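You operate a simulated robot arm through the tools that you are given. There is no shell and no other tool. Be economical: measure what you need, move in short steps, check, and stop when the job is done.

You run a simulated two-armed robot. Do the job below in one go: nothing can be reset, and whatever is moved stays where it is left.

JOB
Wipe up the spill on the console top with the napkin and put it back.

Only the result counts: the job must be done as asked and must still hold three seconds after the hand-in. Knocking over, shifting, dropping, spilling or breaking anything else fails it. Flat cloth is picked up by pressing the open fingertips on it (5 to 10 N) and closing them slowly along it; thin cloth reads only 2 to 8 mm in the jaws.

ROBOT AND FRAMES
Two 6-joint arms with two-finger parallel grippers on one trunk, on a base that drives. Base frame: it is fixed to the floor where the robot stands at the start and does not move with it; the origin is under the middle of the robot, x ahead of it, y to its left, z up; the surface under the hand at the start is at about z = 800. Units: mm, rad, N and s.
The left shoulder is at the start at [280, 185, 1030], the right one opposite. With the tool pointing down near the work surface each hand reaches from about 560 to 940 mm from the robot's upright axis, wherever it stands, measured 20 degrees to its own side. Payload 1.57 kg a hand.
The TCP of each hand is the grasp point between the finger pads, 30 mm short of the fingertips. In the tool frame z runs along the fingers and y along their closing line. Largest opening 80 mm; finger width 17, thickness 12; the body of the gripper, 40 by 82 mm, starts 80 mm behind the TCP.
Orientation is told as [roll, pitch, yaw] about the base's x, y, z axes, in that order, counted from this pose: with the fingers straight down and closing along the base's y, the tool's x points along the base's -x, its y along +y and its z along -z.

CONTROLS
- The arms move only by the tool step_arm. It takes "left_targets", "right_targets" or both (then of equal length, played together; a hand with none holds still); each is a list of rows, each a list of 7 numbers: the shift along the tool's x, y, z in units of 50 mm (1.0 is 50 mm), then the turn, a rotation vector about the tool's x, y, z in units of 8 degrees (1.0 is 8 degrees), then the finger opening in mm, from 0 to 80. In form: [[dx, dy, dz, wx, wy, wz, jaw], ...]. A call has 1 to 10 rows; each row shifts and turns the commanded pose from where the row before left it, along the tool's axes as they then stand. A call with a number of a shift or a turn outside -1 to 1 is refused whole. Rows are played at 5 a second. More than 50 mm and 0.15 rad between two rows, or a gripper value outside its range, and nothing of the call is played. A pose out of reach is approached as far as the arm can. The call stops where the force on the tool passes 40 N (or 10 N more than at its start, if that is more) or the arm is blocked; 0.2 s more then pass. The fingers move at their own pace (about 153 mm/s each) and stop on an object; they squeeze with about 43 N. The grip force told is the motor's: it shows also when the fingers shut on nothing. Time passes only in rows, and 0.2 s behind the last, so rows that do not move let the fingers close. It gives the time, the measured TCP pose, the force on the tool (base axes), the opening and the grip force at its end, in the units of the frame above (readings bear some noise), with the torque about the TCP (base axes, N m) and any sound that the robot's microphone picked up.
- Cameras (640 x 400 px; columns grow to the right, rows downward): "scene" is now at [216, 39.8, 1456.6]; the picture's right is [0.60, -0.80, 0.00], its down [-0.68, -0.50, -0.54] and it looks along [0.43, 0.32, -0.84] (base axes); focal length 272 px, centre (320, 200). "left" rides on the left gripper at [72, 7, -122] in its tool frame; the picture's right is [-0.09, 1.00, 0.00], its down [-0.84, -0.08, -0.54] and it looks along [-0.54, -0.05, 0.84] (tool axes); focal length 238 px, centre (320, 200). "right" rides on the right gripper at [72, -7, -122] in its tool frame; the picture's right is [0.09, 1.00, 0.00], its down [-0.84, 0.08, -0.54] and it looks along [-0.54, 0.05, 0.84] (tool axes); focal length 238 px, centre (320, 200). There is no depth. A picture from a camera that has moved, and an enlarged one, comes with that camera's place and axes in the base frame and with its lens.
- snapshot(camera): a new picture of that camera. The clock stands still meanwhile.
- lift_body(by): slides the trunk up (or, below 0, down) by that many mm; the arms and the scene camera ride with it, the base frame stays. It gives what a move gives, with no picture.
- drive_base(legs): drives the robot by 1 to 6 legs, each [ahead, turn to the left] in mm and rad, along the robot's own axes; the way and the turn of a leg run together, so that a leg with both is an arc; at most 1500 mm and 3.142 rad a leg. The arms and the cameras ride along, it lands a little off, and it stops where it bumps. It gives what a move gives.
- turn_head(pan, tilt): turns the head with the scene camera to pan (to the left, within 1.501 rad either way) and tilt (down, from -0.506 to 1.204), counted from straight ahead of the robot. It gives what a move gives.
- enlarge(camera, box): a new picture of the part [left, top, right, bottom] of that camera's present view, enlarged. The clock stands still meanwhile.
- hand_in(): hands the job in; it is judged then, once.

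Work in short steps. Places have to be worked out from the pictures, the camera data and where the tool is seen: move nearer, look again, correct. Check each grasp and each placing, and mend what went wrong. You have 120 turns and 88 pictures in all, those below and enlarged ones among them. Open the grippers and draw the arms clear of the work before you hand the job in, unless the task says otherwise; then end with one line.

The tools are called by a JSON object that holds its "name" and its "arguments". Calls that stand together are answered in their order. step_arm: Moves the arms, as the interface text tells. Its arguments: {"type":"object","properties":{"left_targets":{"type":"array","items":{"type":"array","items":{"type":"number"}}},"right_targets":{"type":"array","items":{"type":"array","items":{"type":"number"}}}},"required":[]} The other tools are called the same way: lift_body (by) slides the trunk up or down; drive_base (legs) drives the base; turn_head (pan, tilt) turns the head that bears the scene camera; snapshot (camera) takes a picture; enlarge (camera, box) takes an enlarged picture of a part of a camera's view; hand_in () hands the job in.

At the start:

```text
time_s: 0.0
left_eef_pos: [396.8, 462.6, 1074.3]
left_ee_rot: [0.0, 0.0, 0.0]
left_contact_force: [0.3, 1.0, 1.1]
left_torque: [0.02, -0.01, 0.01]
left_finger_gap: 80.1
left_finger_force: 0.0
right_eef_pos: [587.3, 58.3, 990.4]
right_ee_rot: [-0.002, 0.0, 0.0]
right_contact_force: [-1.2, -0.3, 0.5]
right_torque: [0.03, 0.0, -0.01]
right_finger_gap: 80.0
right_finger_force: 0.1
trunk travel left (down, up): [-725.0, 265.0]
robot x, y, heading: [-1.5, -0.7, -0.001]
head pan, tilt: [0.639, 1.005]
```

scene: 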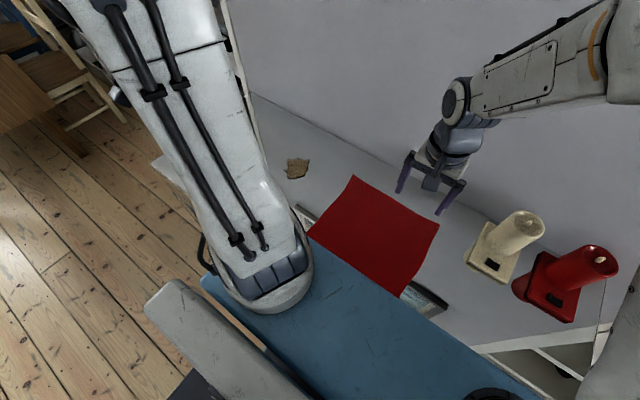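
right: 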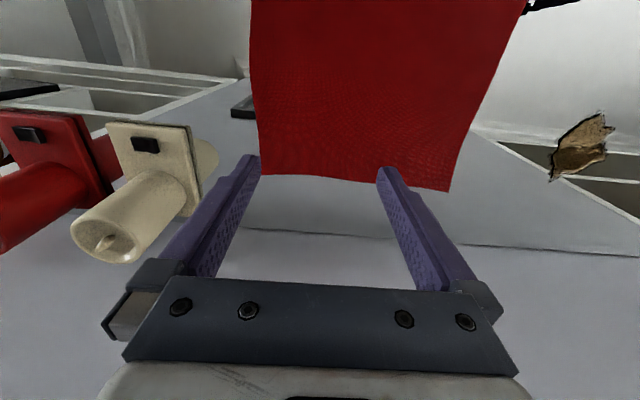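
left: 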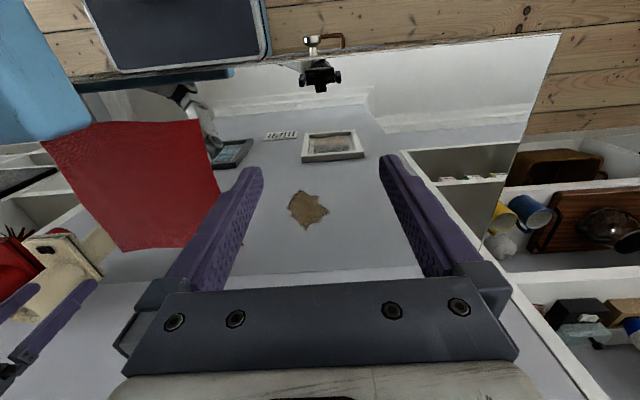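

I'll take the spill to be the brown blob near (604, 418) and the napkin the red cloth spanning about x 445–680, y −15–260. I'll look closer before moving.

{"name": "enlarge", "arguments": {"camera": "left", "box": [40, 80, 440, 330]}}

{"name": "enlarge", "arguments": {"camera": "scene", "box": [220, 120, 540, 320]}}

```text
1.60 times, centred on (240, 205) of left
camera zoom: at [323.9, 469.9, 1195.6], right [0.09, 1.0, 0.0], down [0.84, -0.08, 0.54], along [0.54, -0.05, -0.84], focal length 381 px, centre (448, 192)
```

zoom: 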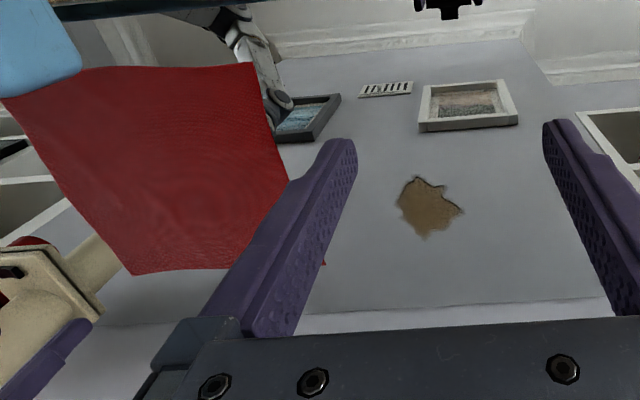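

```text
2.00 times, centred on (380, 220) of scene
camera zoom: at [216.0, 39.8, 1456.6], right [0.6, -0.8, 0.0], down [-0.68, -0.5, -0.54], along [0.43, 0.32, -0.84], focal length 543 px, centre (200, 160)
```

zoom: 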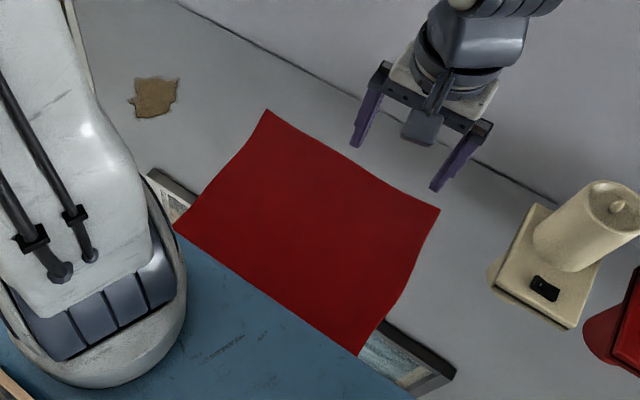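

Napkin corners agree from two cameras at z≈800: x 410–680, y −15–265. Small framed objects sit by it near the front edge, so I'll look from other head angles.

{"name": "turn_head", "arguments": {"pan": 0.1, "tilt": 1.1}}

{"name": "snapshot", "arguments": {"camera": "scene"}}

{"name": "enlarge", "arguments": {"camera": "right", "box": [200, 0, 560, 225]}}

```text
time_s: 1.0
left_eef_pos: [396.3, 463.0, 1074.4]
left_ee_rot: [0.0, -0.001, -0.002]
left_contact_force: [0.4, 0.2, -0.3]
left_torque: [-0.02, -0.01, 0.0]
left_finger_gap: 80.1
left_finger_force: 0.0
right_eef_pos: [586.9, 57.5, 991.0]
right_ee_rot: [0.0, 0.0, 0.0]
right_contact_force: [-0.7, -0.4, -1.1]
right_torque: [0.02, 0.01, 0.01]
right_finger_gap: 80.0
right_finger_force: 0.1
trunk travel left (down, up): [-725.0, 265.0]
robot x, y, heading: [0.2, -1.5, -0.001]
head pan, tilt: [0.099, 1.1]
```

```text
82 pictures are left
camera scene: at [223.2, 4.8, 1450.5], right [0.1, -0.99, 0.0], down [-0.89, -0.09, -0.45], along [0.45, 0.05, -0.89], focal length 272 px, centre (320, 200)
```

scene: 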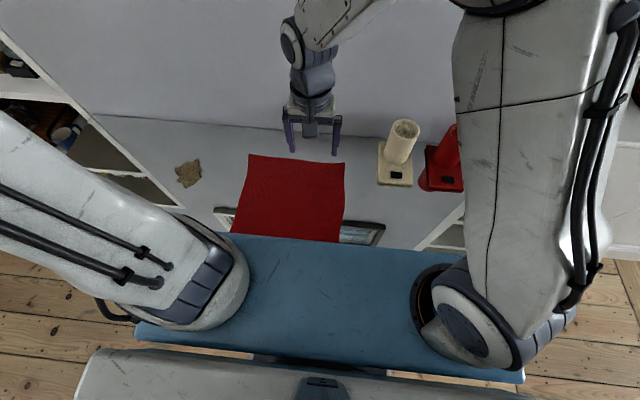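

```text
1.78 times, centred on (380, 112) of right
camera zoom: at [514.6, 51.9, 1113.1], right [-0.09, 1.0, 0.0], down [0.84, 0.08, 0.54], along [0.54, 0.05, -0.84], focal length 424 px, centre (213, 356)
```

zoom: 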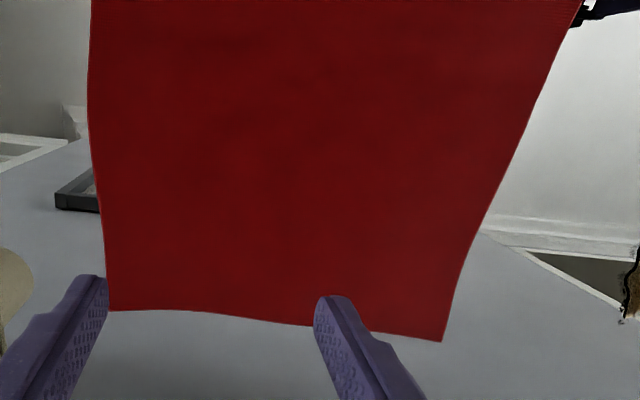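

The napkin's front part may overlap the small frames, so I'll lift it off instead of dragging it. First I'll move the right hand up and out of the way, and bring the left hand towards the napkin's back edge.

{"name": "step_arm", "arguments": {"right_targets": [[0, 0, -1, 0, 0, 0, 80], [0, 0, -1, 0, 0, 0, 80], [0, 0, -1, 0, 0, 0, 80], [0, -1, 0, 0, 0, 0, 80], [0, -1, 0, 0, 0, 0, 80], [0, -1, 0, 0, 0, 0, 80], [0, -1, 0, 0, 0, 0, 80], [0, -1, 0, 0, 0, 0, 80], [0, -1, 0, 0, 0, 0, 80]], "left_targets": [[0, 0, 0, 0, 0, 0, 80], [0, 0, 0, 0, 0, 0, 80], [0, 0, 0, 0, 0, 0, 80], [-1, 0, 0, 0, 0, 0, 80], [-1, 0, 0, 0, 0, 0, 80], [-1, -1, 0, 0, 0, 0, 80], [-1, -1, 0, 0, 0, 0, 80], [-1, -1, 0, 0, 0, 0, 80], [0, -1, 0, 0, 0, 0, 80]]}}

```text
refused: row 6 steps farther than a row can; nothing moved
```

Diagonal steps exceed the 50 mm limit, so I'll use 0.7 diagonals.

{"name": "step_arm", "arguments": {"right_targets": [[0, 0, -1, 0, 0, 0, 80], [0, 0, -1, 0, 0, 0, 80], [0, 0, -1, 0, 0, 0, 80], [0, -1, 0, 0, 0, 0, 80], [0, -1, 0, 0, 0, 0, 80], [0, -1, 0, 0, 0, 0, 80], [0, -1, 0, 0, 0, 0, 80], [0, -1, 0, 0, 0, 0, 80], [0, -1, 0, 0, 0, 0, 80]], "left_targets": [[0, 0, 0, 0, 0, 0, 80], [0, 0, 0, 0, 0, 0, 80], [0, 0, 0, 0, 0, 0, 80], [-0.7, 0, 0, 0, 0, 0, 80], [-0.7, -0.7, 0, 0, 0, 0, 80], [-0.7, -0.7, 0, 0, 0, 0, 80], [-0.7, -0.7, 0, 0, 0, 0, 80], [-0.7, -0.7, 0, 0, 0, 0, 80], [-0.7, -0.7, 0, 0, 0, 0, 80]]}}

{"name": "snapshot", "arguments": {"camera": "left"}}

{"name": "snapshot", "arguments": {"camera": "scene"}}

```text
time_s: 3.0
left_eef_pos: [604.7, 287.9, 1075.0]
left_ee_rot: [-0.001, 0.003, -0.001]
left_contact_force: [-0.6, -0.1, 0.3]
left_torque: [0.0, -0.01, -0.02]
left_finger_gap: 79.9
left_finger_force: 0.1
right_eef_pos: [586.9, -242.3, 1140.7]
right_ee_rot: [0.0, 0.0, 0.0]
right_contact_force: [0.2, 0.0, -0.4]
right_torque: [-0.04, 0.0, -0.02]
right_finger_gap: 79.9
right_finger_force: 0.1
trunk travel left (down, up): [-725.0, 265.0]
robot x, y, heading: [2.0, -3.7, -0.001]
head pan, tilt: [0.099, 1.1]
```

```text
80 pictures are left
camera left: at [533.5, 294.6, 1195.8], right [0.09, 1.0, 0.0], down [0.84, -0.08, 0.54], along [0.54, -0.05, -0.84], focal length 238 px, centre (320, 200)
```

left: 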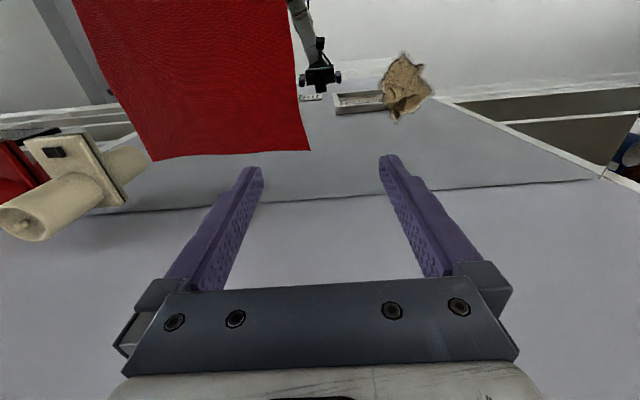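

```text
79 pictures are left
camera scene: at [223.0, 5.0, 1450.4], right [0.1, -0.99, 0.0], down [-0.89, -0.09, -0.45], along [0.45, 0.04, -0.89], focal length 272 px, centre (320, 200)
```

scene: 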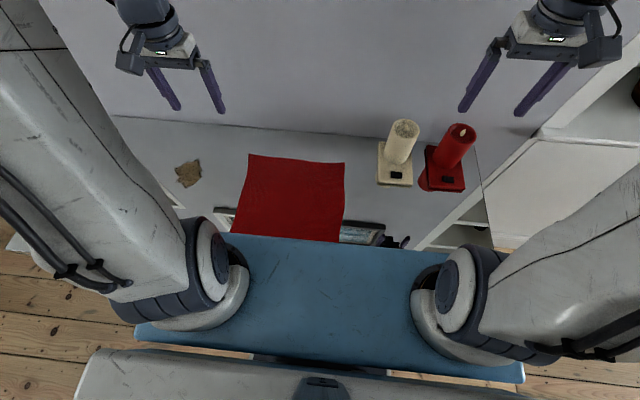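

The "frames" keep the same direction from every viewpoint, so they are reflections in the glossy top and not objects on it. The napkin and spill really are on the surface. Next I'll move the left hand above the middle of the back edge (660, 125) and partway down.

{"name": "step_arm", "arguments": {"left_targets": [[-0.5, -0.8, 0, 0, 0, 0, 50], [-0.6, -0.75, 0, 0, 0, 0, 50], [0, -0.9, 0, 0, 0, 0, 50], [0, -0.8, 0, 0, 0, 0, 50], [0, 0, 1, 0, 0, 0, 50], [0, 0, 1, 0, 0, 0, 50], [0, 0, 1, 0, 0, 0, 50], [0, 0, 0, 0, 0, 0, 50]]}}

{"name": "snapshot", "arguments": {"camera": "left"}}

{"name": "snapshot", "arguments": {"camera": "scene"}}

```text
time_s: 4.8
left_eef_pos: [660.7, 125.1, 924.1]
left_ee_rot: [0.0, 0.0, 0.0]
left_contact_force: [0.5, -0.1, -0.9]
left_torque: [-0.01, -0.03, -0.03]
left_finger_gap: 49.8
left_finger_force: 0.1
right_eef_pos: [587.5, -242.4, 1140.3]
right_ee_rot: [-0.002, 0.0, -0.002]
right_contact_force: [0.1, -0.1, 0.0]
right_torque: [0.0, 0.03, 0.04]
right_finger_gap: 80.0
right_finger_force: 0.1
trunk travel left (down, up): [-725.0, 265.0]
robot x, y, heading: [-3.7, 2.2, -0.0]
head pan, tilt: [0.099, 1.1]
```

```text
78 pictures are left
camera left: at [588.7, 132.4, 1045.5], right [0.09, 1.0, 0.0], down [0.84, -0.08, 0.54], along [0.54, -0.05, -0.84], focal length 238 px, centre (320, 200)
```

left: 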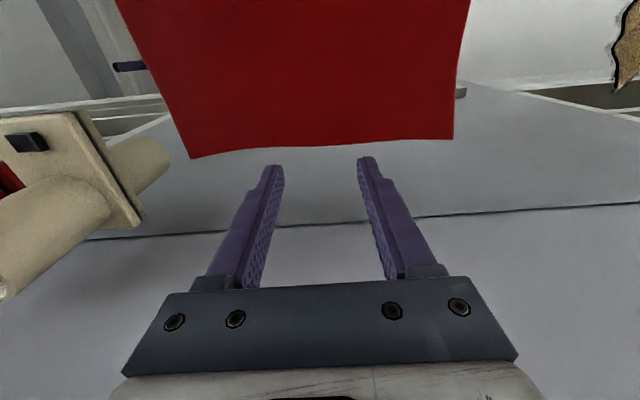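

```text
77 pictures are left
camera scene: at [223.5, 4.7, 1450.4], right [0.1, -1.0, 0.0], down [-0.89, -0.09, -0.45], along [0.45, 0.05, -0.89], focal length 272 px, centre (320, 200)
```

scene: 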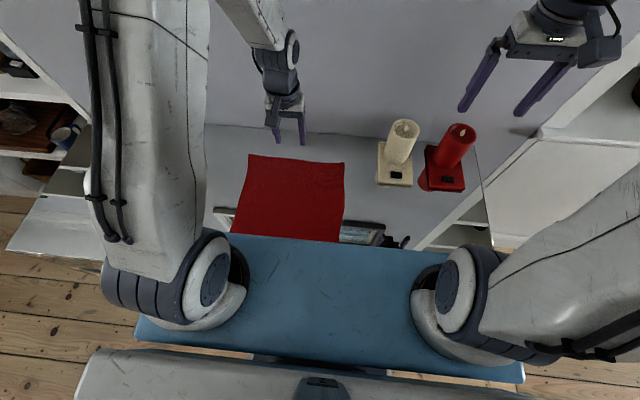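

Back edge confirmed at x≈680 and y centre ≈123. I'll descend with the jaw open until the tips touch.

{"name": "step_arm", "arguments": {"left_targets": [[0, 0, 1, 0, 0, 0, 50], [0, 0, 0.6, 0, 0, 0, 50], [0, 0, 0.1, 0, 0, 0, 50], [0, 0, 0, 0, 0, 0, 50]]}}

```text
time_s: 5.8
left_eef_pos: [662.0, 126.4, 838.9]
left_ee_rot: [0.0, 0.0, 0.0]
left_contact_force: [0.7, 0.1, 0.5]
left_torque: [0.01, 0.01, 0.0]
left_finger_gap: 50.0
left_finger_force: 0.2
right_eef_pos: [586.6, -240.9, 1140.6]
right_ee_rot: [-0.001, -0.001, 0.0]
right_contact_force: [-0.5, -0.4, 1.0]
right_torque: [0.0, -0.02, -0.02]
right_finger_gap: 79.9
right_finger_force: 0.1
trunk travel left (down, up): [-725.0, 265.0]
robot x, y, heading: [1.1, 1.4, -0.001]
head pan, tilt: [0.099, 1.1]
```

No contact at TCP z=839, so I'll continue in small steps.

{"name": "step_arm", "arguments": {"left_targets": [[0, 0, 0.08, 0, 0, 0, 50], [0, 0, 0.06, 0, 0, 0, 50], [0, 0, 0, 0, 0, 0, 50]]}}

```text
time_s: 6.6
left_eef_pos: [661.4, 125.5, 831.1]
left_ee_rot: [0.0, 0.001, -0.001]
left_contact_force: [-0.2, 0.3, 0.3]
left_torque: [0.05, 0.05, 0.0]
left_finger_gap: 50.2
left_finger_force: 0.1
right_eef_pos: [587.5, -241.8, 1139.6]
right_ee_rot: [0.001, 0.0, 0.001]
right_contact_force: [1.0, -0.5, 0.6]
right_torque: [0.01, -0.02, -0.01]
right_finger_gap: 79.9
right_finger_force: 0.0
trunk travel left (down, up): [-725.0, 265.0]
robot x, y, heading: [-3.8, 0.2, -0.001]
head pan, tilt: [0.099, 1.1]
```

Still free; further down by small amounts.

{"name": "step_arm", "arguments": {"left_targets": [[0, 0, 0.04, 0, 0, 0, 50], [0, 0, 0.02, 0, 0, 0, 50], [0, 0, 0, 0, 0, 0, 50]]}}

```text
time_s: 7.4
left_eef_pos: [661.3, 125.3, 830.6]
left_ee_rot: [0.0, -0.003, -0.001]
left_contact_force: [-3.3, 2.9, 28.4]
left_torque: [0.07, 0.06, 0.0]
left_finger_gap: 50.1
left_finger_force: 0.1
right_eef_pos: [586.4, -242.7, 1141.0]
right_ee_rot: [0.001, -0.002, 0.0]
right_contact_force: [-0.5, -0.4, -0.3]
right_torque: [0.01, 0.0, -0.04]
right_finger_gap: 79.8
right_finger_force: 0.1
trunk travel left (down, up): [-725.0, 265.0]
robot x, y, heading: [0.5, -1.1, -0.001]
head pan, tilt: [0.099, 1.1]
```

Contact at 28 N, which is about 10 N per mm. I'll back off 2 mm to reach 5–10 N.

{"name": "step_arm", "arguments": {"left_targets": [[0, 0, -0.04, 0, 0, 0, 50], [0, 0, 0, 0, 0, 0, 50]]}}

```text
time_s: 8.0
left_eef_pos: [661.9, 124.0, 830.5]
left_ee_rot: [0.0, 0.0, 0.0]
left_contact_force: [0.8, 2.5, 11.1]
left_torque: [-0.01, -0.07, 0.04]
left_finger_gap: 49.9
left_finger_force: 0.0
right_eef_pos: [586.5, -242.5, 1141.7]
right_ee_rot: [-0.001, 0.0, -0.002]
right_contact_force: [0.2, -0.3, -0.1]
right_torque: [-0.01, 0.0, -0.03]
right_finger_gap: 80.1
right_finger_force: 0.1
trunk travel left (down, up): [-725.0, 265.0]
robot x, y, heading: [0.9, 2.1, -0.004]
head pan, tilt: [0.099, 1.1]
```

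Force is 11 N. I'll ease off slightly and close slowly.

{"name": "step_arm", "arguments": {"left_targets": [[0, 0, -0.006, 0, 0, 0, 46], [0, 0, 0, 0, 0, 0, 41], [0, 0, 0, 0, 0, 0, 36], [0, 0, 0, 0, 0, 0, 31], [0, 0, 0, 0, 0, 0, 26], [0, 0, 0, 0, 0, 0, 21], [0, 0, 0, 0, 0, 0, 16], [0, 0, 0, 0, 0, 0, 11], [0, 0, 0, 0, 0, 0, 5], [0, 0, 0, 0, 0, 0, 0]]}}

{"name": "snapshot", "arguments": {"camera": "left"}}

```text
time_s: 10.2
left_eef_pos: [662.5, 124.1, 832.0]
left_ee_rot: [0.0, 0.002, 0.001]
left_contact_force: [0.6, 1.1, -0.1]
left_torque: [-0.05, 0.01, 0.04]
left_finger_gap: 2.0
left_finger_force: 23.7
right_eef_pos: [587.0, -241.6, 1140.5]
right_ee_rot: [-0.002, 0.0, 0.003]
right_contact_force: [-0.1, 0.9, -0.1]
right_torque: [0.0, 0.0, 0.03]
right_finger_gap: 79.9
right_finger_force: 0.0
trunk travel left (down, up): [-725.0, 265.0]
robot x, y, heading: [-2.2, 0.2, 0.004]
head pan, tilt: [0.099, 1.1]
```

```text
76 pictures are left
camera left: at [588.8, 132.0, 953.1], right [0.09, 1.0, 0.0], down [0.84, -0.08, 0.54], along [0.54, -0.05, -0.84], focal length 238 px, centre (320, 200)
```

left: 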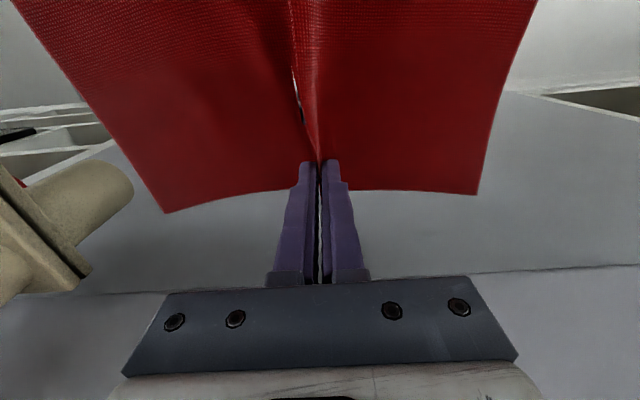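

The jaws read 2.0 mm with a fold between them, so the cloth is gripped. I'll lift slowly by 100 mm and check.

{"name": "step_arm", "arguments": {"left_targets": [[0, 0, -0.4, 0, 0, 0, 0], [0, 0, -0.5, 0, 0, 0, 0], [0, 0, -0.5, 0, 0, 0, 0], [0, 0, -0.6, 0, 0, 0, 0], [0, 0, 0, 0, 0, 0, 0]]}}

{"name": "snapshot", "arguments": {"camera": "left"}}

{"name": "snapshot", "arguments": {"camera": "scene"}}

```text
time_s: 11.4
left_eef_pos: [660.0, 124.6, 933.0]
left_ee_rot: [0.001, 0.002, 0.0]
left_contact_force: [-0.7, -0.2, 0.2]
left_torque: [0.0, 0.0, -0.01]
left_finger_gap: 2.1
left_finger_force: 24.0
right_eef_pos: [586.1, -240.9, 1139.9]
right_ee_rot: [0.0, -0.001, 0.0]
right_contact_force: [-0.4, -0.1, 0.1]
right_torque: [-0.01, -0.01, -0.02]
right_finger_gap: 79.9
right_finger_force: 0.0
trunk travel left (down, up): [-725.0, 265.0]
robot x, y, heading: [-1.2, 1.0, 0.001]
head pan, tilt: [0.099, 1.1]
```

```text
75 pictures are left
camera left: at [588.2, 132.2, 1053.8], right [0.09, 1.0, 0.0], down [0.84, -0.08, 0.54], along [0.54, -0.05, -0.84], focal length 238 px, centre (320, 200)
```

left: 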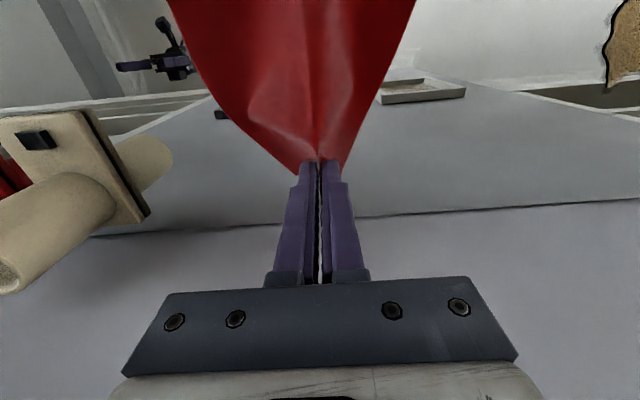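

```text
74 pictures are left
camera scene: at [223.1, 4.7, 1450.5], right [0.1, -1.0, 0.0], down [-0.89, -0.09, -0.45], along [0.45, 0.05, -0.89], focal length 272 px, centre (320, 200)
```

scene: 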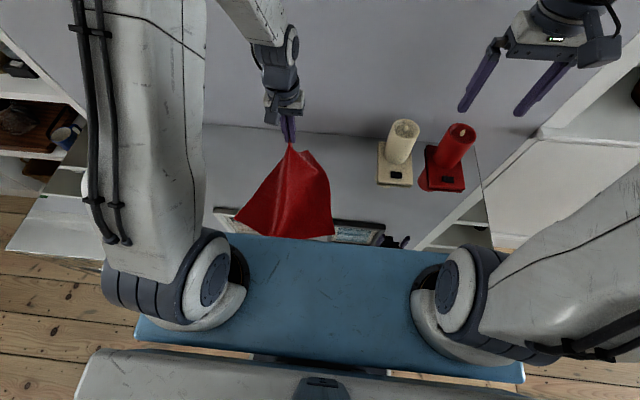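

Secure. I'll move at this height toward a point beside the spill, with the cloth trailing. I judge the spill to cover x 555–652, y 380–464.

{"name": "step_arm", "arguments": {"left_targets": [[0.2, 0.8, 0, 0, 0, 0, 0], [0.2, 0.8, 0, 0, 0, 0, 0], [0.2, 0.8, 0, 0, 0, 0, 0], [0.2, 0.8, 0, 0, 0, 0, 0], [0.2, 0.8, 0, 0, 0, 0, 0], [0, 0, 0, 0, 0, 0, 0]]}}

{"name": "snapshot", "arguments": {"camera": "left"}}

{"name": "snapshot", "arguments": {"camera": "scene"}}

```text
time_s: 12.8
left_eef_pos: [610.6, 325.5, 932.1]
left_ee_rot: [0.002, 0.0, -0.001]
left_contact_force: [0.3, -0.4, 0.0]
left_torque: [-0.04, 0.01, -0.03]
left_finger_gap: 1.9
left_finger_force: 24.3
right_eef_pos: [587.3, -240.7, 1140.8]
right_ee_rot: [-0.001, 0.001, -0.001]
right_contact_force: [-0.4, 0.1, -0.1]
right_torque: [-0.04, 0.0, 0.01]
right_finger_gap: 80.1
right_finger_force: 0.0
trunk travel left (down, up): [-725.0, 265.0]
robot x, y, heading: [-1.6, -0.5, -0.006]
head pan, tilt: [0.099, 1.1]
```

```text
73 pictures are left
camera left: at [538.6, 332.6, 1053.3], right [0.09, 1.0, 0.0], down [0.84, -0.08, 0.54], along [0.54, -0.05, -0.84], focal length 238 px, centre (320, 200)
```

left: 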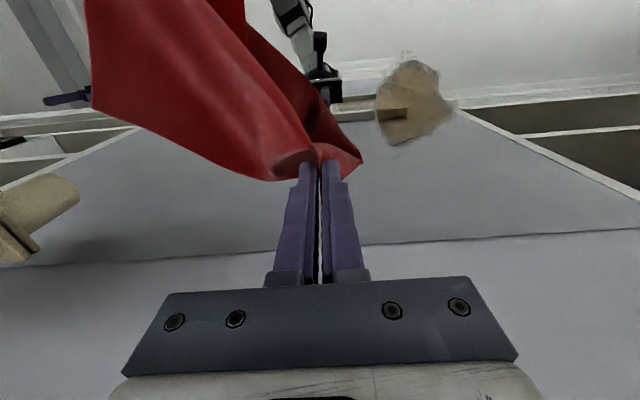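

```text
72 pictures are left
camera scene: at [223.2, 4.9, 1450.5], right [0.1, -1.0, 0.0], down [-0.89, -0.09, -0.45], along [0.45, 0.04, -0.89], focal length 272 px, centre (320, 200)
```

scene: 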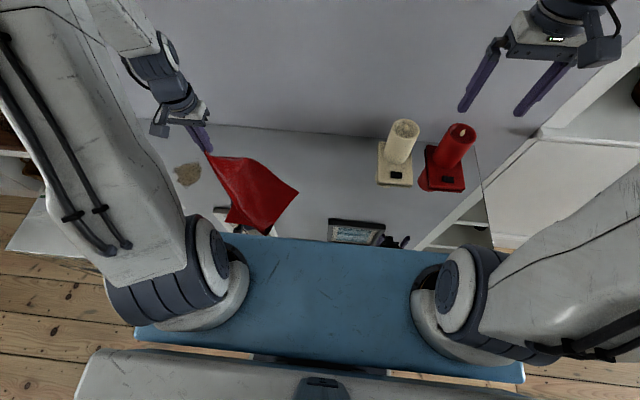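

Spill centre confirmed at about (595, 421). I'll lower onto the near side of it.

{"name": "step_arm", "arguments": {"left_targets": [[0, 0.4, 0.6, 0, 0, 0, 0], [0.1, 0.3, 0.7, 0, 0, 0, 0], [0, 0.2, 0.6, 0, 0, 0, 0], [0, 0, 0.08, 0, 0, 0, 0], [0, 0, 0.04, 0, 0, 0, 0], [0, 0, 0, 0, 0, 0, 0]]}}

```text
time_s: 14.2
left_eef_pos: [606.7, 371.0, 831.7]
left_ee_rot: [0.0, -0.002, -0.003]
left_contact_force: [-0.7, 0.2, 11.6]
left_torque: [-0.12, -0.03, 0.03]
left_finger_gap: 2.3
left_finger_force: 23.2
right_eef_pos: [587.1, -242.2, 1142.0]
right_ee_rot: [0.001, 0.0, 0.001]
right_contact_force: [0.2, -0.6, -0.8]
right_torque: [0.0, -0.02, 0.02]
right_finger_gap: 80.1
right_finger_force: 0.0
trunk travel left (down, up): [-725.0, 265.0]
robot x, y, heading: [-1.7, 0.9, 0.0]
head pan, tilt: [0.099, 1.1]
```

Pressing at 11.6 N, a suitable wiping pressure. Starting a raster over the spill, back part first.

{"name": "step_arm", "arguments": {"left_targets": [[-0.65, 0, 0, 0, 0, 0, 0], [0, 0.5, 0, 0, 0, 0, 0], [0, 0.5, 0, 0, 0, 0, 0], [0, 0.5, 0, 0, 0, 0, 0], [0, 0.5, 0, 0, 0, 0, 0], [0.45, 0, 0, 0, 0, 0, 0], [0, -0.5, 0, 0, 0, 0, 0], [0, -0.5, 0, 0, 0, 0, 0], [0, -0.5, 0, 0, 0, 0, 0], [0, -0.5, 0, 0, 0, 0, 0]]}}

{"name": "snapshot", "arguments": {"camera": "left"}}

{"name": "snapshot", "arguments": {"camera": "scene"}}

```text
time_s: 16.4
left_eef_pos: [615.9, 371.0, 831.6]
left_ee_rot: [0.001, -0.002, -0.001]
left_contact_force: [0.1, 3.8, 18.2]
left_torque: [-0.02, -0.06, -0.01]
left_finger_gap: 1.9
left_finger_force: 23.4
right_eef_pos: [586.2, -242.0, 1141.7]
right_ee_rot: [-0.001, 0.0, 0.001]
right_contact_force: [-1.1, 0.1, 0.1]
right_torque: [-0.03, 0.0, 0.0]
right_finger_gap: 79.9
right_finger_force: 0.1
trunk travel left (down, up): [-725.0, 265.0]
robot x, y, heading: [-1.0, 0.4, -0.001]
head pan, tilt: [0.099, 1.1]
```

```text
71 pictures are left
camera left: at [543.2, 377.2, 952.7], right [0.09, 1.0, 0.0], down [0.84, -0.08, 0.54], along [0.54, -0.05, -0.84], focal length 238 px, centre (320, 200)
```

left: 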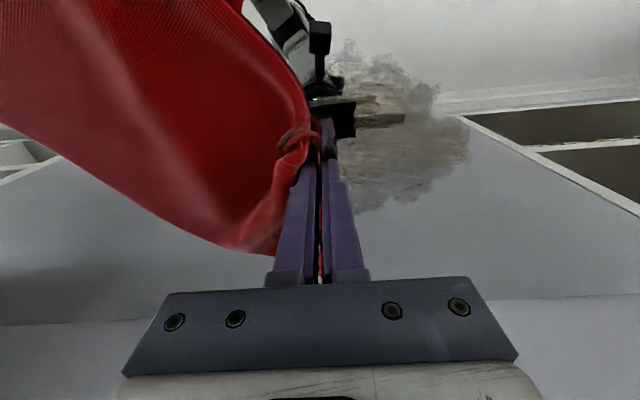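

```text
70 pictures are left
camera scene: at [222.6, 4.7, 1450.6], right [0.1, -0.99, 0.0], down [-0.89, -0.09, -0.45], along [0.45, 0.05, -0.89], focal length 272 px, centre (320, 200)
```

scene: 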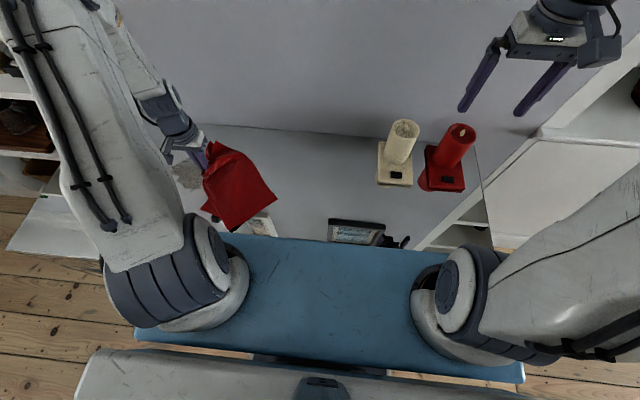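

The spill is fading with each pass. Continuing at the middle and front parts, with slightly less pressure.

{"name": "step_arm", "arguments": {"left_targets": [[0.45, 0, -0.01, 0, 0, 0, 0], [0, 0.5, 0, 0, 0, 0, 0], [0, 0.5, 0, 0, 0, 0, 0], [0, 0.5, 0, 0, 0, 0, 0], [0, 0.5, 0, 0, 0, 0, 0], [0.45, 0, 0, 0, 0, 0, 0], [0, -0.5, 0, 0, 0, 0, 0], [0, -0.5, 0, 0, 0, 0, 0], [0, -0.5, 0, 0, 0, 0, 0], [0, -0.5, 0, 0, 0, 0, 0]]}}

{"name": "step_arm", "arguments": {"left_targets": [[0.3, 0, 0, 0, 0, 0, 0], [0, 0.5, 0, 0, 0, 0, 0], [0, 0.5, 0, 0, 0, 0, 0], [0, 0.5, 0, 0, 0, 0, 0], [0, 0.5, 0, 0, 0, 0, 0], [-0.5, 0, 0, 0, 0, 0, 0], [0, -0.5, 0, 0, 0, 0, 0], [0, -0.5, 0, 0, 0, 0, 0], [0, -0.5, 0, 0, 0, 0, 0], [0, -0.5, 0, 0, 0, 0, 0]]}}

{"name": "snapshot", "arguments": {"camera": "left"}}

```text
time_s: 18.6
left_eef_pos: [571.9, 368.7, 831.1]
left_ee_rot: [0.0, -0.002, 0.0]
left_contact_force: [0.1, 4.5, 20.2]
left_torque: [-0.02, -0.1, 0.02]
left_finger_gap: 2.1
left_finger_force: 23.5
right_eef_pos: [586.6, -241.8, 1139.8]
right_ee_rot: [0.0, 0.0, 0.0]
right_contact_force: [0.5, 0.2, -0.5]
right_torque: [0.01, -0.01, 0.0]
right_finger_gap: 80.2
right_finger_force: 0.1
trunk travel left (down, up): [-725.0, 265.0]
robot x, y, heading: [0.8, 0.5, 0.003]
head pan, tilt: [0.099, 1.1]
```

```text
time_s: 20.8
left_eef_pos: [581.1, 369.3, 830.4]
left_ee_rot: [-0.001, 0.0, 0.001]
left_contact_force: [1.9, 2.2, 16.1]
left_torque: [-0.01, -0.12, 0.03]
left_finger_gap: 2.1
left_finger_force: 23.8
right_eef_pos: [586.5, -242.8, 1140.7]
right_ee_rot: [0.0, -0.001, -0.001]
right_contact_force: [0.2, 0.3, -0.1]
right_torque: [-0.01, -0.01, 0.02]
right_finger_gap: 80.0
right_finger_force: 0.1
trunk travel left (down, up): [-725.0, 265.0]
robot x, y, heading: [2.0, -3.2, -0.002]
head pan, tilt: [0.099, 1.1]
```

```text
69 pictures are left
camera left: at [508.7, 376.9, 952.8], right [0.09, 1.0, 0.0], down [0.84, -0.08, 0.54], along [0.54, -0.05, -0.84], focal length 238 px, centre (320, 200)
```

left: 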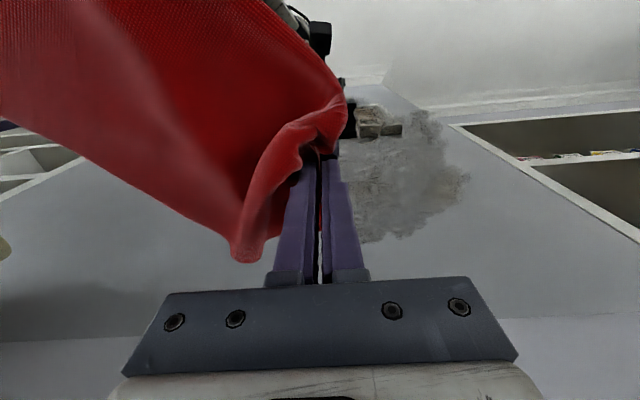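

Still some residue at x up to 650, y up to 478. I'll do another raster with a slightly longer reach.

{"name": "step_arm", "arguments": {"left_targets": [[0, 0.6, 0, 0, 0, 0, 0], [0, 0.6, 0, 0, 0, 0, 0], [0, 0.6, 0, 0, 0, 0, 0], [0, 0.5, 0, 0, 0, 0, 0], [-0.4, 0, 0, 0, 0, 0, 0], [0, -0.6, 0, 0, 0, 0, 0], [0, -0.6, 0, 0, 0, 0, 0], [0, -0.6, 0, 0, 0, 0, 0], [0, -0.5, 0, 0, 0, 0, 0], [-0.4, 0, 0, 0, 0, 0, 0]]}}

{"name": "step_arm", "arguments": {"left_targets": [[0, 0.6, 0, 0, 0, 0, 0], [0, 0.6, 0, 0, 0, 0, 0], [0, 0.6, 0, 0, 0, 0, 0], [0, 0.5, 0, 0, 0, 0, 0], [-0.5, 0, 0, 0, 0, 0, 0], [0, -0.6, 0, 0, 0, 0, 0], [0, -0.6, 0, 0, 0, 0, 0], [0, -0.6, 0, 0, 0, 0, 0], [0, -0.5, 0, 0, 0, 0, 0], [0, 0, 0, 0, 0, 0, 0]]}}

{"name": "snapshot", "arguments": {"camera": "left"}}

```text
time_s: 23.0
left_eef_pos: [619.3, 368.4, 831.3]
left_ee_rot: [-0.001, 0.003, -0.002]
left_contact_force: [-3.9, -0.4, 10.2]
left_torque: [-0.01, 0.01, -0.04]
left_finger_gap: 1.9
left_finger_force: 23.6
right_eef_pos: [585.7, -242.4, 1141.5]
right_ee_rot: [0.0, 0.001, -0.001]
right_contact_force: [-0.5, 0.7, 0.9]
right_torque: [0.02, -0.01, 0.01]
right_finger_gap: 79.9
right_finger_force: 0.0
trunk travel left (down, up): [-725.0, 265.0]
robot x, y, heading: [0.2, 1.5, -0.002]
head pan, tilt: [0.099, 1.1]
```

```text
time_s: 25.2
left_eef_pos: [646.7, 370.4, 831.3]
left_ee_rot: [0.001, 0.0, 0.0]
left_contact_force: [-1.3, 2.8, 9.0]
left_torque: [0.01, -0.01, 0.03]
left_finger_gap: 1.7
left_finger_force: 23.9
right_eef_pos: [587.3, -242.3, 1140.4]
right_ee_rot: [-0.001, -0.002, 0.002]
right_contact_force: [0.1, 0.0, 0.5]
right_torque: [0.03, 0.02, -0.02]
right_finger_gap: 80.0
right_finger_force: 0.1
trunk travel left (down, up): [-725.0, 265.0]
robot x, y, heading: [0.6, 0.9, 0.002]
head pan, tilt: [0.099, 1.1]
```

```text
68 pictures are left
camera left: at [574.2, 376.6, 952.9], right [0.09, 1.0, 0.0], down [0.84, -0.08, 0.54], along [0.54, -0.05, -0.84], focal length 238 px, centre (320, 200)
```

left: 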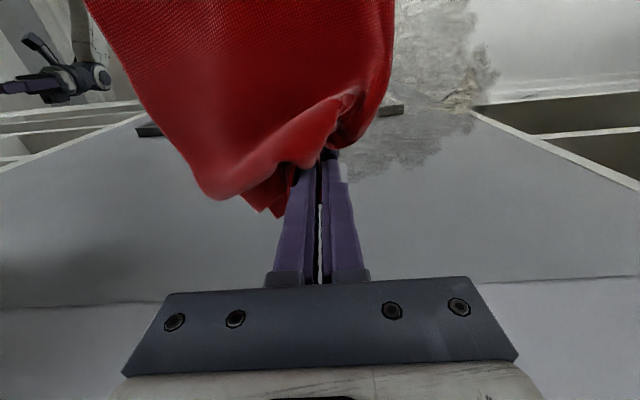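

It's nearly gone, with a faint film left. Another raster back toward the front.

{"name": "step_arm", "arguments": {"left_targets": [[0.2, 0.5, 0, 0, 0, 0, 0], [0, 0.6, 0, 0, 0, 0, 0], [0, 0.6, 0, 0, 0, 0, 0], [0, 0.5, 0, 0, 0, 0, 0], [0.5, 0, 0, 0, 0, 0, 0], [0, -0.6, 0, 0, 0, 0, 0], [0, -0.6, 0, 0, 0, 0, 0], [0, -0.6, 0, 0, 0, 0, 0], [0, -0.4, 0, 0, 0, 0, 0], [0.4, 0, 0, 0, 0, 0, 0]]}}

{"name": "step_arm", "arguments": {"left_targets": [[0, 0.6, 0, 0, 0, 0, 0], [0, 0.6, 0, 0, 0, 0, 0], [0, 0.6, 0, 0, 0, 0, 0], [0, 0.4, 0, 0, 0, 0, 0], [0.5, 0, 0, 0, 0, 0, 0], [0, -0.6, 0, 0, 0, 0, 0], [0, -0.6, 0, 0, 0, 0, 0], [0, -0.6, 0, 0, 0, 0, 0], [0, -0.4, 0, 0, 0, 0, 0], [0, 0, 0, 0, 0, 0, 0]]}}

{"name": "snapshot", "arguments": {"camera": "left"}}

{"name": "enlarge", "arguments": {"camera": "scene", "box": [120, 100, 320, 225]}}

```text
time_s: 27.4
left_eef_pos: [591.7, 370.1, 831.0]
left_ee_rot: [0.003, -0.002, -0.002]
left_contact_force: [3.9, 1.1, 20.9]
left_torque: [-0.09, -0.13, 0.03]
left_finger_gap: 1.8
left_finger_force: 23.5
right_eef_pos: [585.9, -242.2, 1141.7]
right_ee_rot: [0.001, -0.001, -0.002]
right_contact_force: [-0.1, -0.1, -0.6]
right_torque: [0.02, -0.02, 0.04]
right_finger_gap: 80.0
right_finger_force: 0.1
trunk travel left (down, up): [-725.0, 265.0]
robot x, y, heading: [-0.5, -1.9, -0.002]
head pan, tilt: [0.099, 1.1]
```

```text
time_s: 29.6
left_eef_pos: [566.3, 369.7, 831.4]
left_ee_rot: [0.001, -0.001, -0.001]
left_contact_force: [-0.1, 3.1, 11.0]
left_torque: [0.07, -0.02, -0.01]
left_finger_gap: 2.1
left_finger_force: 23.4
right_eef_pos: [586.7, -241.2, 1141.7]
right_ee_rot: [0.0, -0.002, 0.0]
right_contact_force: [0.2, 0.0, -0.2]
right_torque: [0.02, 0.02, -0.03]
right_finger_gap: 80.2
right_finger_force: 0.0
trunk travel left (down, up): [-725.0, 265.0]
robot x, y, heading: [2.8, 0.9, -0.002]
head pan, tilt: [0.099, 1.1]
```

```text
67 pictures are left
camera left: at [493.7, 377.0, 952.9], right [0.09, 1.0, 0.0], down [0.84, -0.08, 0.54], along [0.54, -0.05, -0.84], focal length 238 px, centre (320, 200)
```

left: 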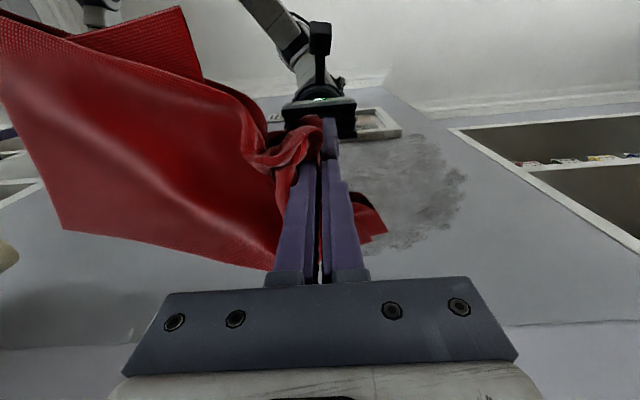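

```text
3.20 times, centred on (220, 162) of scene
camera zoom: at [222.8, 4.5, 1450.5], right [0.1, -1.0, 0.0], down [-0.89, -0.09, -0.45], along [0.45, 0.05, -0.89], focal length 869 px, centre (640, 320)
```

zoom: 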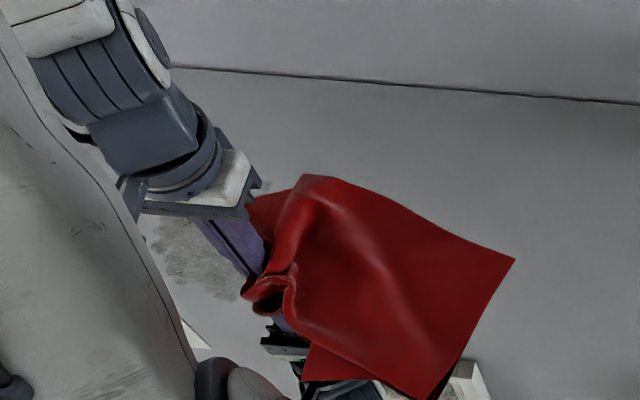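

Fainter again. I'll do strokes along x this time, stepping across y.

{"name": "step_arm", "arguments": {"left_targets": [[0.2, 0.5, 0, 0, 0, 0, 0], [-0.6, 0, 0, 0, 0, 0, 0], [-0.6, 0, 0, 0, 0, 0, 0], [-0.6, 0, 0, 0, 0, 0, 0], [0, 0.5, 0, 0, 0, 0, 0], [0.6, 0, 0, 0, 0, 0, 0], [0.6, 0, 0, 0, 0, 0, 0], [0.6, 0, 0, 0, 0, 0, 0], [0, 0.5, 0, 0, 0, 0, 0], [-0.6, 0, 0, 0, 0, 0, 0]]}}

{"name": "step_arm", "arguments": {"left_targets": [[-0.6, 0, 0, 0, 0, 0, 0], [-0.6, 0, 0, 0, 0, 0, 0], [0, 0.5, 0, 0, 0, 0, 0], [0.6, 0, 0, 0, 0, 0, 0], [0.6, 0, 0, 0, 0, 0, 0], [0.6, 0, 0, 0, 0, 0, 0], [-0.4, -0.5, 0, 0, 0, 0, 0], [-0.4, -0.5, 0, 0, 0, 0, 0], [-0.4, -0.5, 0, 0, 0, 0, 0], [0, -0.6, 0, 0, 0, 0, 0]]}}

{"name": "snapshot", "arguments": {"camera": "left"}}

```text
time_s: 31.8
left_eef_pos: [583.6, 445.1, 831.2]
left_ee_rot: [0.0, -0.001, -0.002]
left_contact_force: [-5.5, -1.9, 18.3]
left_torque: [-0.15, 0.09, -0.03]
left_finger_gap: 2.1
left_finger_force: 23.8
right_eef_pos: [585.9, -241.8, 1141.8]
right_ee_rot: [0.0, 0.0, 0.0]
right_contact_force: [-0.5, 0.8, -0.4]
right_torque: [0.03, -0.02, 0.0]
right_finger_gap: 80.0
right_finger_force: 0.1
trunk travel left (down, up): [-725.0, 265.0]
robot x, y, heading: [-3.3, -1.2, 0.006]
head pan, tilt: [0.099, 1.1]
```

```text
time_s: 34.0
left_eef_pos: [616.5, 364.3, 831.1]
left_ee_rot: [0.001, -0.001, -0.001]
left_contact_force: [0.5, 0.7, 13.9]
left_torque: [-0.03, -0.07, 0.0]
left_finger_gap: 1.8
left_finger_force: 23.8
right_eef_pos: [586.3, -242.7, 1141.5]
right_ee_rot: [0.0, 0.001, 0.0]
right_contact_force: [-0.2, 0.3, -0.1]
right_torque: [0.01, 0.0, -0.01]
right_finger_gap: 79.9
right_finger_force: 0.0
trunk travel left (down, up): [-725.0, 265.0]
robot x, y, heading: [1.4, 3.7, 0.002]
head pan, tilt: [0.099, 1.1]
```

```text
65 pictures are left
camera left: at [544.2, 371.2, 952.8], right [0.09, 1.0, 0.0], down [0.84, -0.08, 0.54], along [0.54, -0.05, -0.84], focal length 238 px, centre (320, 200)
```

left: 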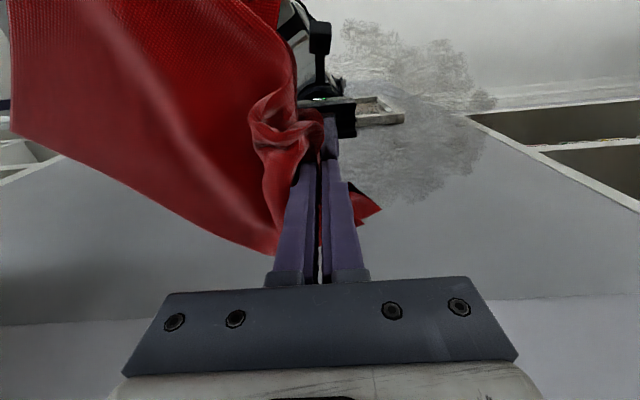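

Residue extends forward to x≈530 too. I'll do a wider raster covering x 530–650.

{"name": "step_arm", "arguments": {"left_targets": [[0.9, 0, 0, 0, 0, 0, 0], [0.7, 0.2, 0, 0, 0, 0, 0], [0, 0.7, 0, 0, 0, 0, 0], [0, 0.7, 0, 0, 0, 0, 0], [0, 0.7, 0, 0, 0, 0, 0], [-0.4, 0, 0, 0, 0, 0, 0], [0, -0.7, 0, 0, 0, 0, 0], [0, -0.7, 0, 0, 0, 0, 0], [0, -0.7, 0, 0, 0, 0, 0], [-0.4, 0, 0, 0, 0, 0, 0]]}}

{"name": "step_arm", "arguments": {"left_targets": [[0, 0.7, 0, 0, 0, 0, 0], [0, 0.7, 0, 0, 0, 0, 0], [0, 0.7, 0, 0, 0, 0, 0], [-0.4, 0, 0, 0, 0, 0, 0], [0, -0.7, 0, 0, 0, 0, 0], [0, -0.7, 0, 0, 0, 0, 0], [0, -0.7, 0, 0, 0, 0, 0], [-0.4, 0, 0, 0, 0, 0, 0], [0, 0.7, 0, 0, 0, 0, 0], [0, 0.7, 0, 0, 0, 0, 0]]}}

{"name": "step_arm", "arguments": {"left_targets": [[0, 0.7, 0, 0, 0, 0, 0], [-0.4, 0, 0, 0, 0, 0, 0], [0, -0.7, 0, 0, 0, 0, 0], [0, -0.7, 0, 0, 0, 0, 0], [0, -0.7, 0, 0, 0, 0, 0], [-0.3, 0, 0, 0, 0, 0, 0], [0, 0.7, 0, 0, 0, 0, 0], [0, -0.7, 0, 0, 0, 0, 0], [0, 0, 0, 0, 0, 0, 0]]}}

{"name": "snapshot", "arguments": {"camera": "left"}}

```text
time_s: 36.2
left_eef_pos: [576.0, 374.1, 831.9]
left_ee_rot: [0.001, 0.0, 0.001]
left_contact_force: [-3.0, 0.1, 8.6]
left_torque: [-0.02, 0.07, -0.01]
left_finger_gap: 1.8
left_finger_force: 23.9
right_eef_pos: [586.8, -241.4, 1140.3]
right_ee_rot: [0.001, 0.0, -0.001]
right_contact_force: [0.5, -0.1, -0.3]
right_torque: [0.02, 0.01, 0.01]
right_finger_gap: 79.9
right_finger_force: 0.0
trunk travel left (down, up): [-725.0, 265.0]
robot x, y, heading: [-0.5, -3.2, 0.004]
head pan, tilt: [0.099, 1.1]
```

```text
time_s: 38.4
left_eef_pos: [617.7, 444.2, 830.3]
left_ee_rot: [0.001, -0.003, -0.002]
left_contact_force: [0.0, -4.3, 18.6]
left_torque: [-0.21, -0.03, -0.03]
left_finger_gap: 2.0
left_finger_force: 23.7
right_eef_pos: [585.2, -242.4, 1139.5]
right_ee_rot: [0.001, 0.0, -0.001]
right_contact_force: [0.3, -0.6, 0.7]
right_torque: [-0.02, -0.01, 0.0]
right_finger_gap: 80.0
right_finger_force: 0.1
trunk travel left (down, up): [-725.0, 265.0]
robot x, y, heading: [2.3, 3.6, -0.0]
head pan, tilt: [0.099, 1.1]
```

```text
time_s: 40.4
left_eef_pos: [650.5, 373.4, 831.5]
left_ee_rot: [0.001, -0.001, 0.0]
left_contact_force: [2.1, 0.7, 9.3]
left_torque: [0.01, -0.09, 0.02]
left_finger_gap: 1.8
left_finger_force: 23.8
right_eef_pos: [586.7, -241.7, 1140.2]
right_ee_rot: [0.001, 0.0, -0.001]
right_contact_force: [0.8, 0.1, 0.3]
right_torque: [0.02, 0.0, 0.01]
right_finger_gap: 80.2
right_finger_force: 0.0
trunk travel left (down, up): [-725.0, 265.0]
robot x, y, heading: [-1.4, 0.7, 0.002]
head pan, tilt: [0.099, 1.1]
```

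```text
64 pictures are left
camera left: at [578.6, 381.3, 952.9], right [0.09, 1.0, 0.0], down [0.84, -0.08, 0.54], along [0.54, -0.05, -0.84], focal length 238 px, centre (320, 200)
```

left: 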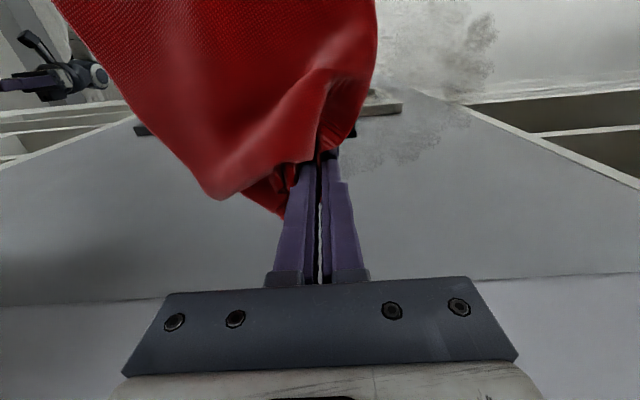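

Very faint now. Running the reverse raster.

{"name": "step_arm", "arguments": {"left_targets": [[0, 0.7, 0, 0, 0, 0, 0], [0, 0.7, 0, 0, 0, 0, 0], [0, 0.7, 0, 0, 0, 0, 0], [0.4, 0, 0, 0, 0, 0, 0], [0, -0.7, 0, 0, 0, 0, 0], [0, -0.7, 0, 0, 0, 0, 0], [0, -0.7, 0, 0, 0, 0, 0], [0.4, 0, 0, 0, 0, 0, 0], [0, 0.7, 0, 0, 0, 0, 0], [0, 0.7, 0, 0, 0, 0, 0]]}}

{"name": "step_arm", "arguments": {"left_targets": [[0, 0.7, 0, 0, 0, 0, 0], [0.4, 0, 0, 0, 0, 0, 0], [0, -0.7, 0, 0, 0, 0, 0], [0, -0.7, 0, 0, 0, 0, 0], [0, -0.7, 0, 0, 0, 0, 0], [0.4, 0, 0, 0, 0, 0, 0], [0, 0.7, 0, 0, 0, 0, 0], [0, 0.7, 0, 0, 0, 0, 0], [0, 0.7, 0, 0, 0, 0, 0], [0.4, 0, 0, 0, 0, 0, 0]]}}

{"name": "step_arm", "arguments": {"left_targets": [[0, -0.7, 0, 0, 0, 0, 0], [0, -0.7, 0, 0, 0, 0, 0], [0, -0.7, 0, 0, 0, 0, 0], [0.3, 0, 0, 0, 0, 0, 0], [0, 0.7, 0, 0, 0, 0, 0], [0, 0.7, 0, 0, 0, 0, 0], [0, -0.7, 0, 0, 0, 0, 0], [0, -0.7, 0, 0, 0, 0, 0], [0, -0.7, 0, 0, 0, 0, 0]]}}

{"name": "snapshot", "arguments": {"camera": "left"}}

{"name": "enlarge", "arguments": {"camera": "scene", "box": [120, 100, 320, 225]}}

```text
time_s: 42.6
left_eef_pos: [611.0, 444.7, 832.3]
left_ee_rot: [0.0, 0.001, -0.001]
left_contact_force: [0.0, -1.8, 7.0]
left_torque: [-0.04, 0.0, 0.01]
left_finger_gap: 1.8
left_finger_force: 23.5
right_eef_pos: [587.1, -242.4, 1140.3]
right_ee_rot: [-0.001, 0.0, -0.001]
right_contact_force: [0.8, -0.3, -0.1]
right_torque: [0.04, -0.01, -0.03]
right_finger_gap: 80.1
right_finger_force: 0.1
trunk travel left (down, up): [-725.0, 265.0]
robot x, y, heading: [-0.9, 1.4, -0.002]
head pan, tilt: [0.099, 1.1]
```

```text
time_s: 44.8
left_eef_pos: [552.0, 481.2, 831.4]
left_ee_rot: [0.003, -0.003, -0.001]
left_contact_force: [4.0, 1.3, 18.9]
left_torque: [0.0, -0.19, 0.04]
left_finger_gap: 2.1
left_finger_force: 23.3
right_eef_pos: [587.0, -241.9, 1141.5]
right_ee_rot: [0.002, -0.001, 0.001]
right_contact_force: [0.7, 0.1, -0.4]
right_torque: [0.01, 0.03, 0.01]
right_finger_gap: 80.1
right_finger_force: 0.1
trunk travel left (down, up): [-725.0, 265.0]
robot x, y, heading: [4.9, -2.4, -0.002]
head pan, tilt: [0.099, 1.1]
```

```text
time_s: 46.8
left_eef_pos: [534.8, 340.0, 830.7]
left_ee_rot: [0.0, 0.001, 0.0]
left_contact_force: [1.8, 5.1, 28.1]
left_torque: [0.05, -0.16, 0.0]
left_finger_gap: 2.1
left_finger_force: 23.3
right_eef_pos: [587.4, -241.6, 1141.3]
right_ee_rot: [0.0, -0.001, 0.001]
right_contact_force: [0.5, 0.8, -0.1]
right_torque: [0.02, 0.0, 0.0]
right_finger_gap: 80.0
right_finger_force: 0.0
trunk travel left (down, up): [-725.0, 265.0]
robot x, y, heading: [-0.4, -0.2, -0.002]
head pan, tilt: [0.099, 1.1]
```

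```text
63 pictures are left
camera left: at [462.4, 346.9, 952.7], right [0.09, 1.0, 0.0], down [0.84, -0.08, 0.54], along [0.54, -0.05, -0.84], focal length 238 px, centre (320, 200)
```

left: 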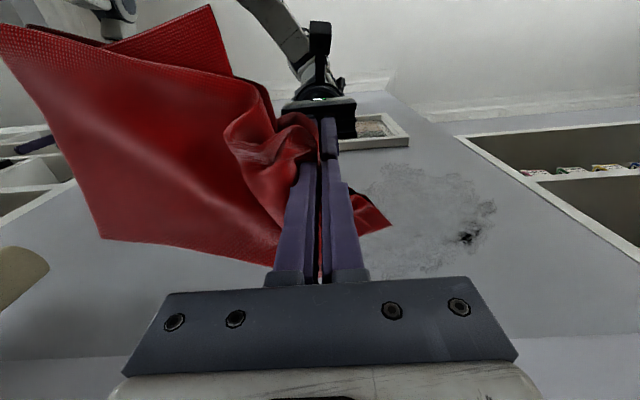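

```text
3.20 times, centred on (220, 162) of scene
camera zoom: at [222.3, 4.7, 1450.7], right [0.1, -0.99, 0.0], down [-0.89, -0.09, -0.45], along [0.45, 0.05, -0.89], focal length 869 px, centre (640, 320)
```

zoom: 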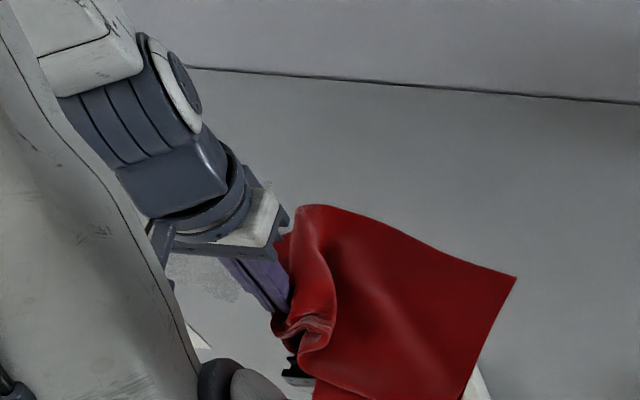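

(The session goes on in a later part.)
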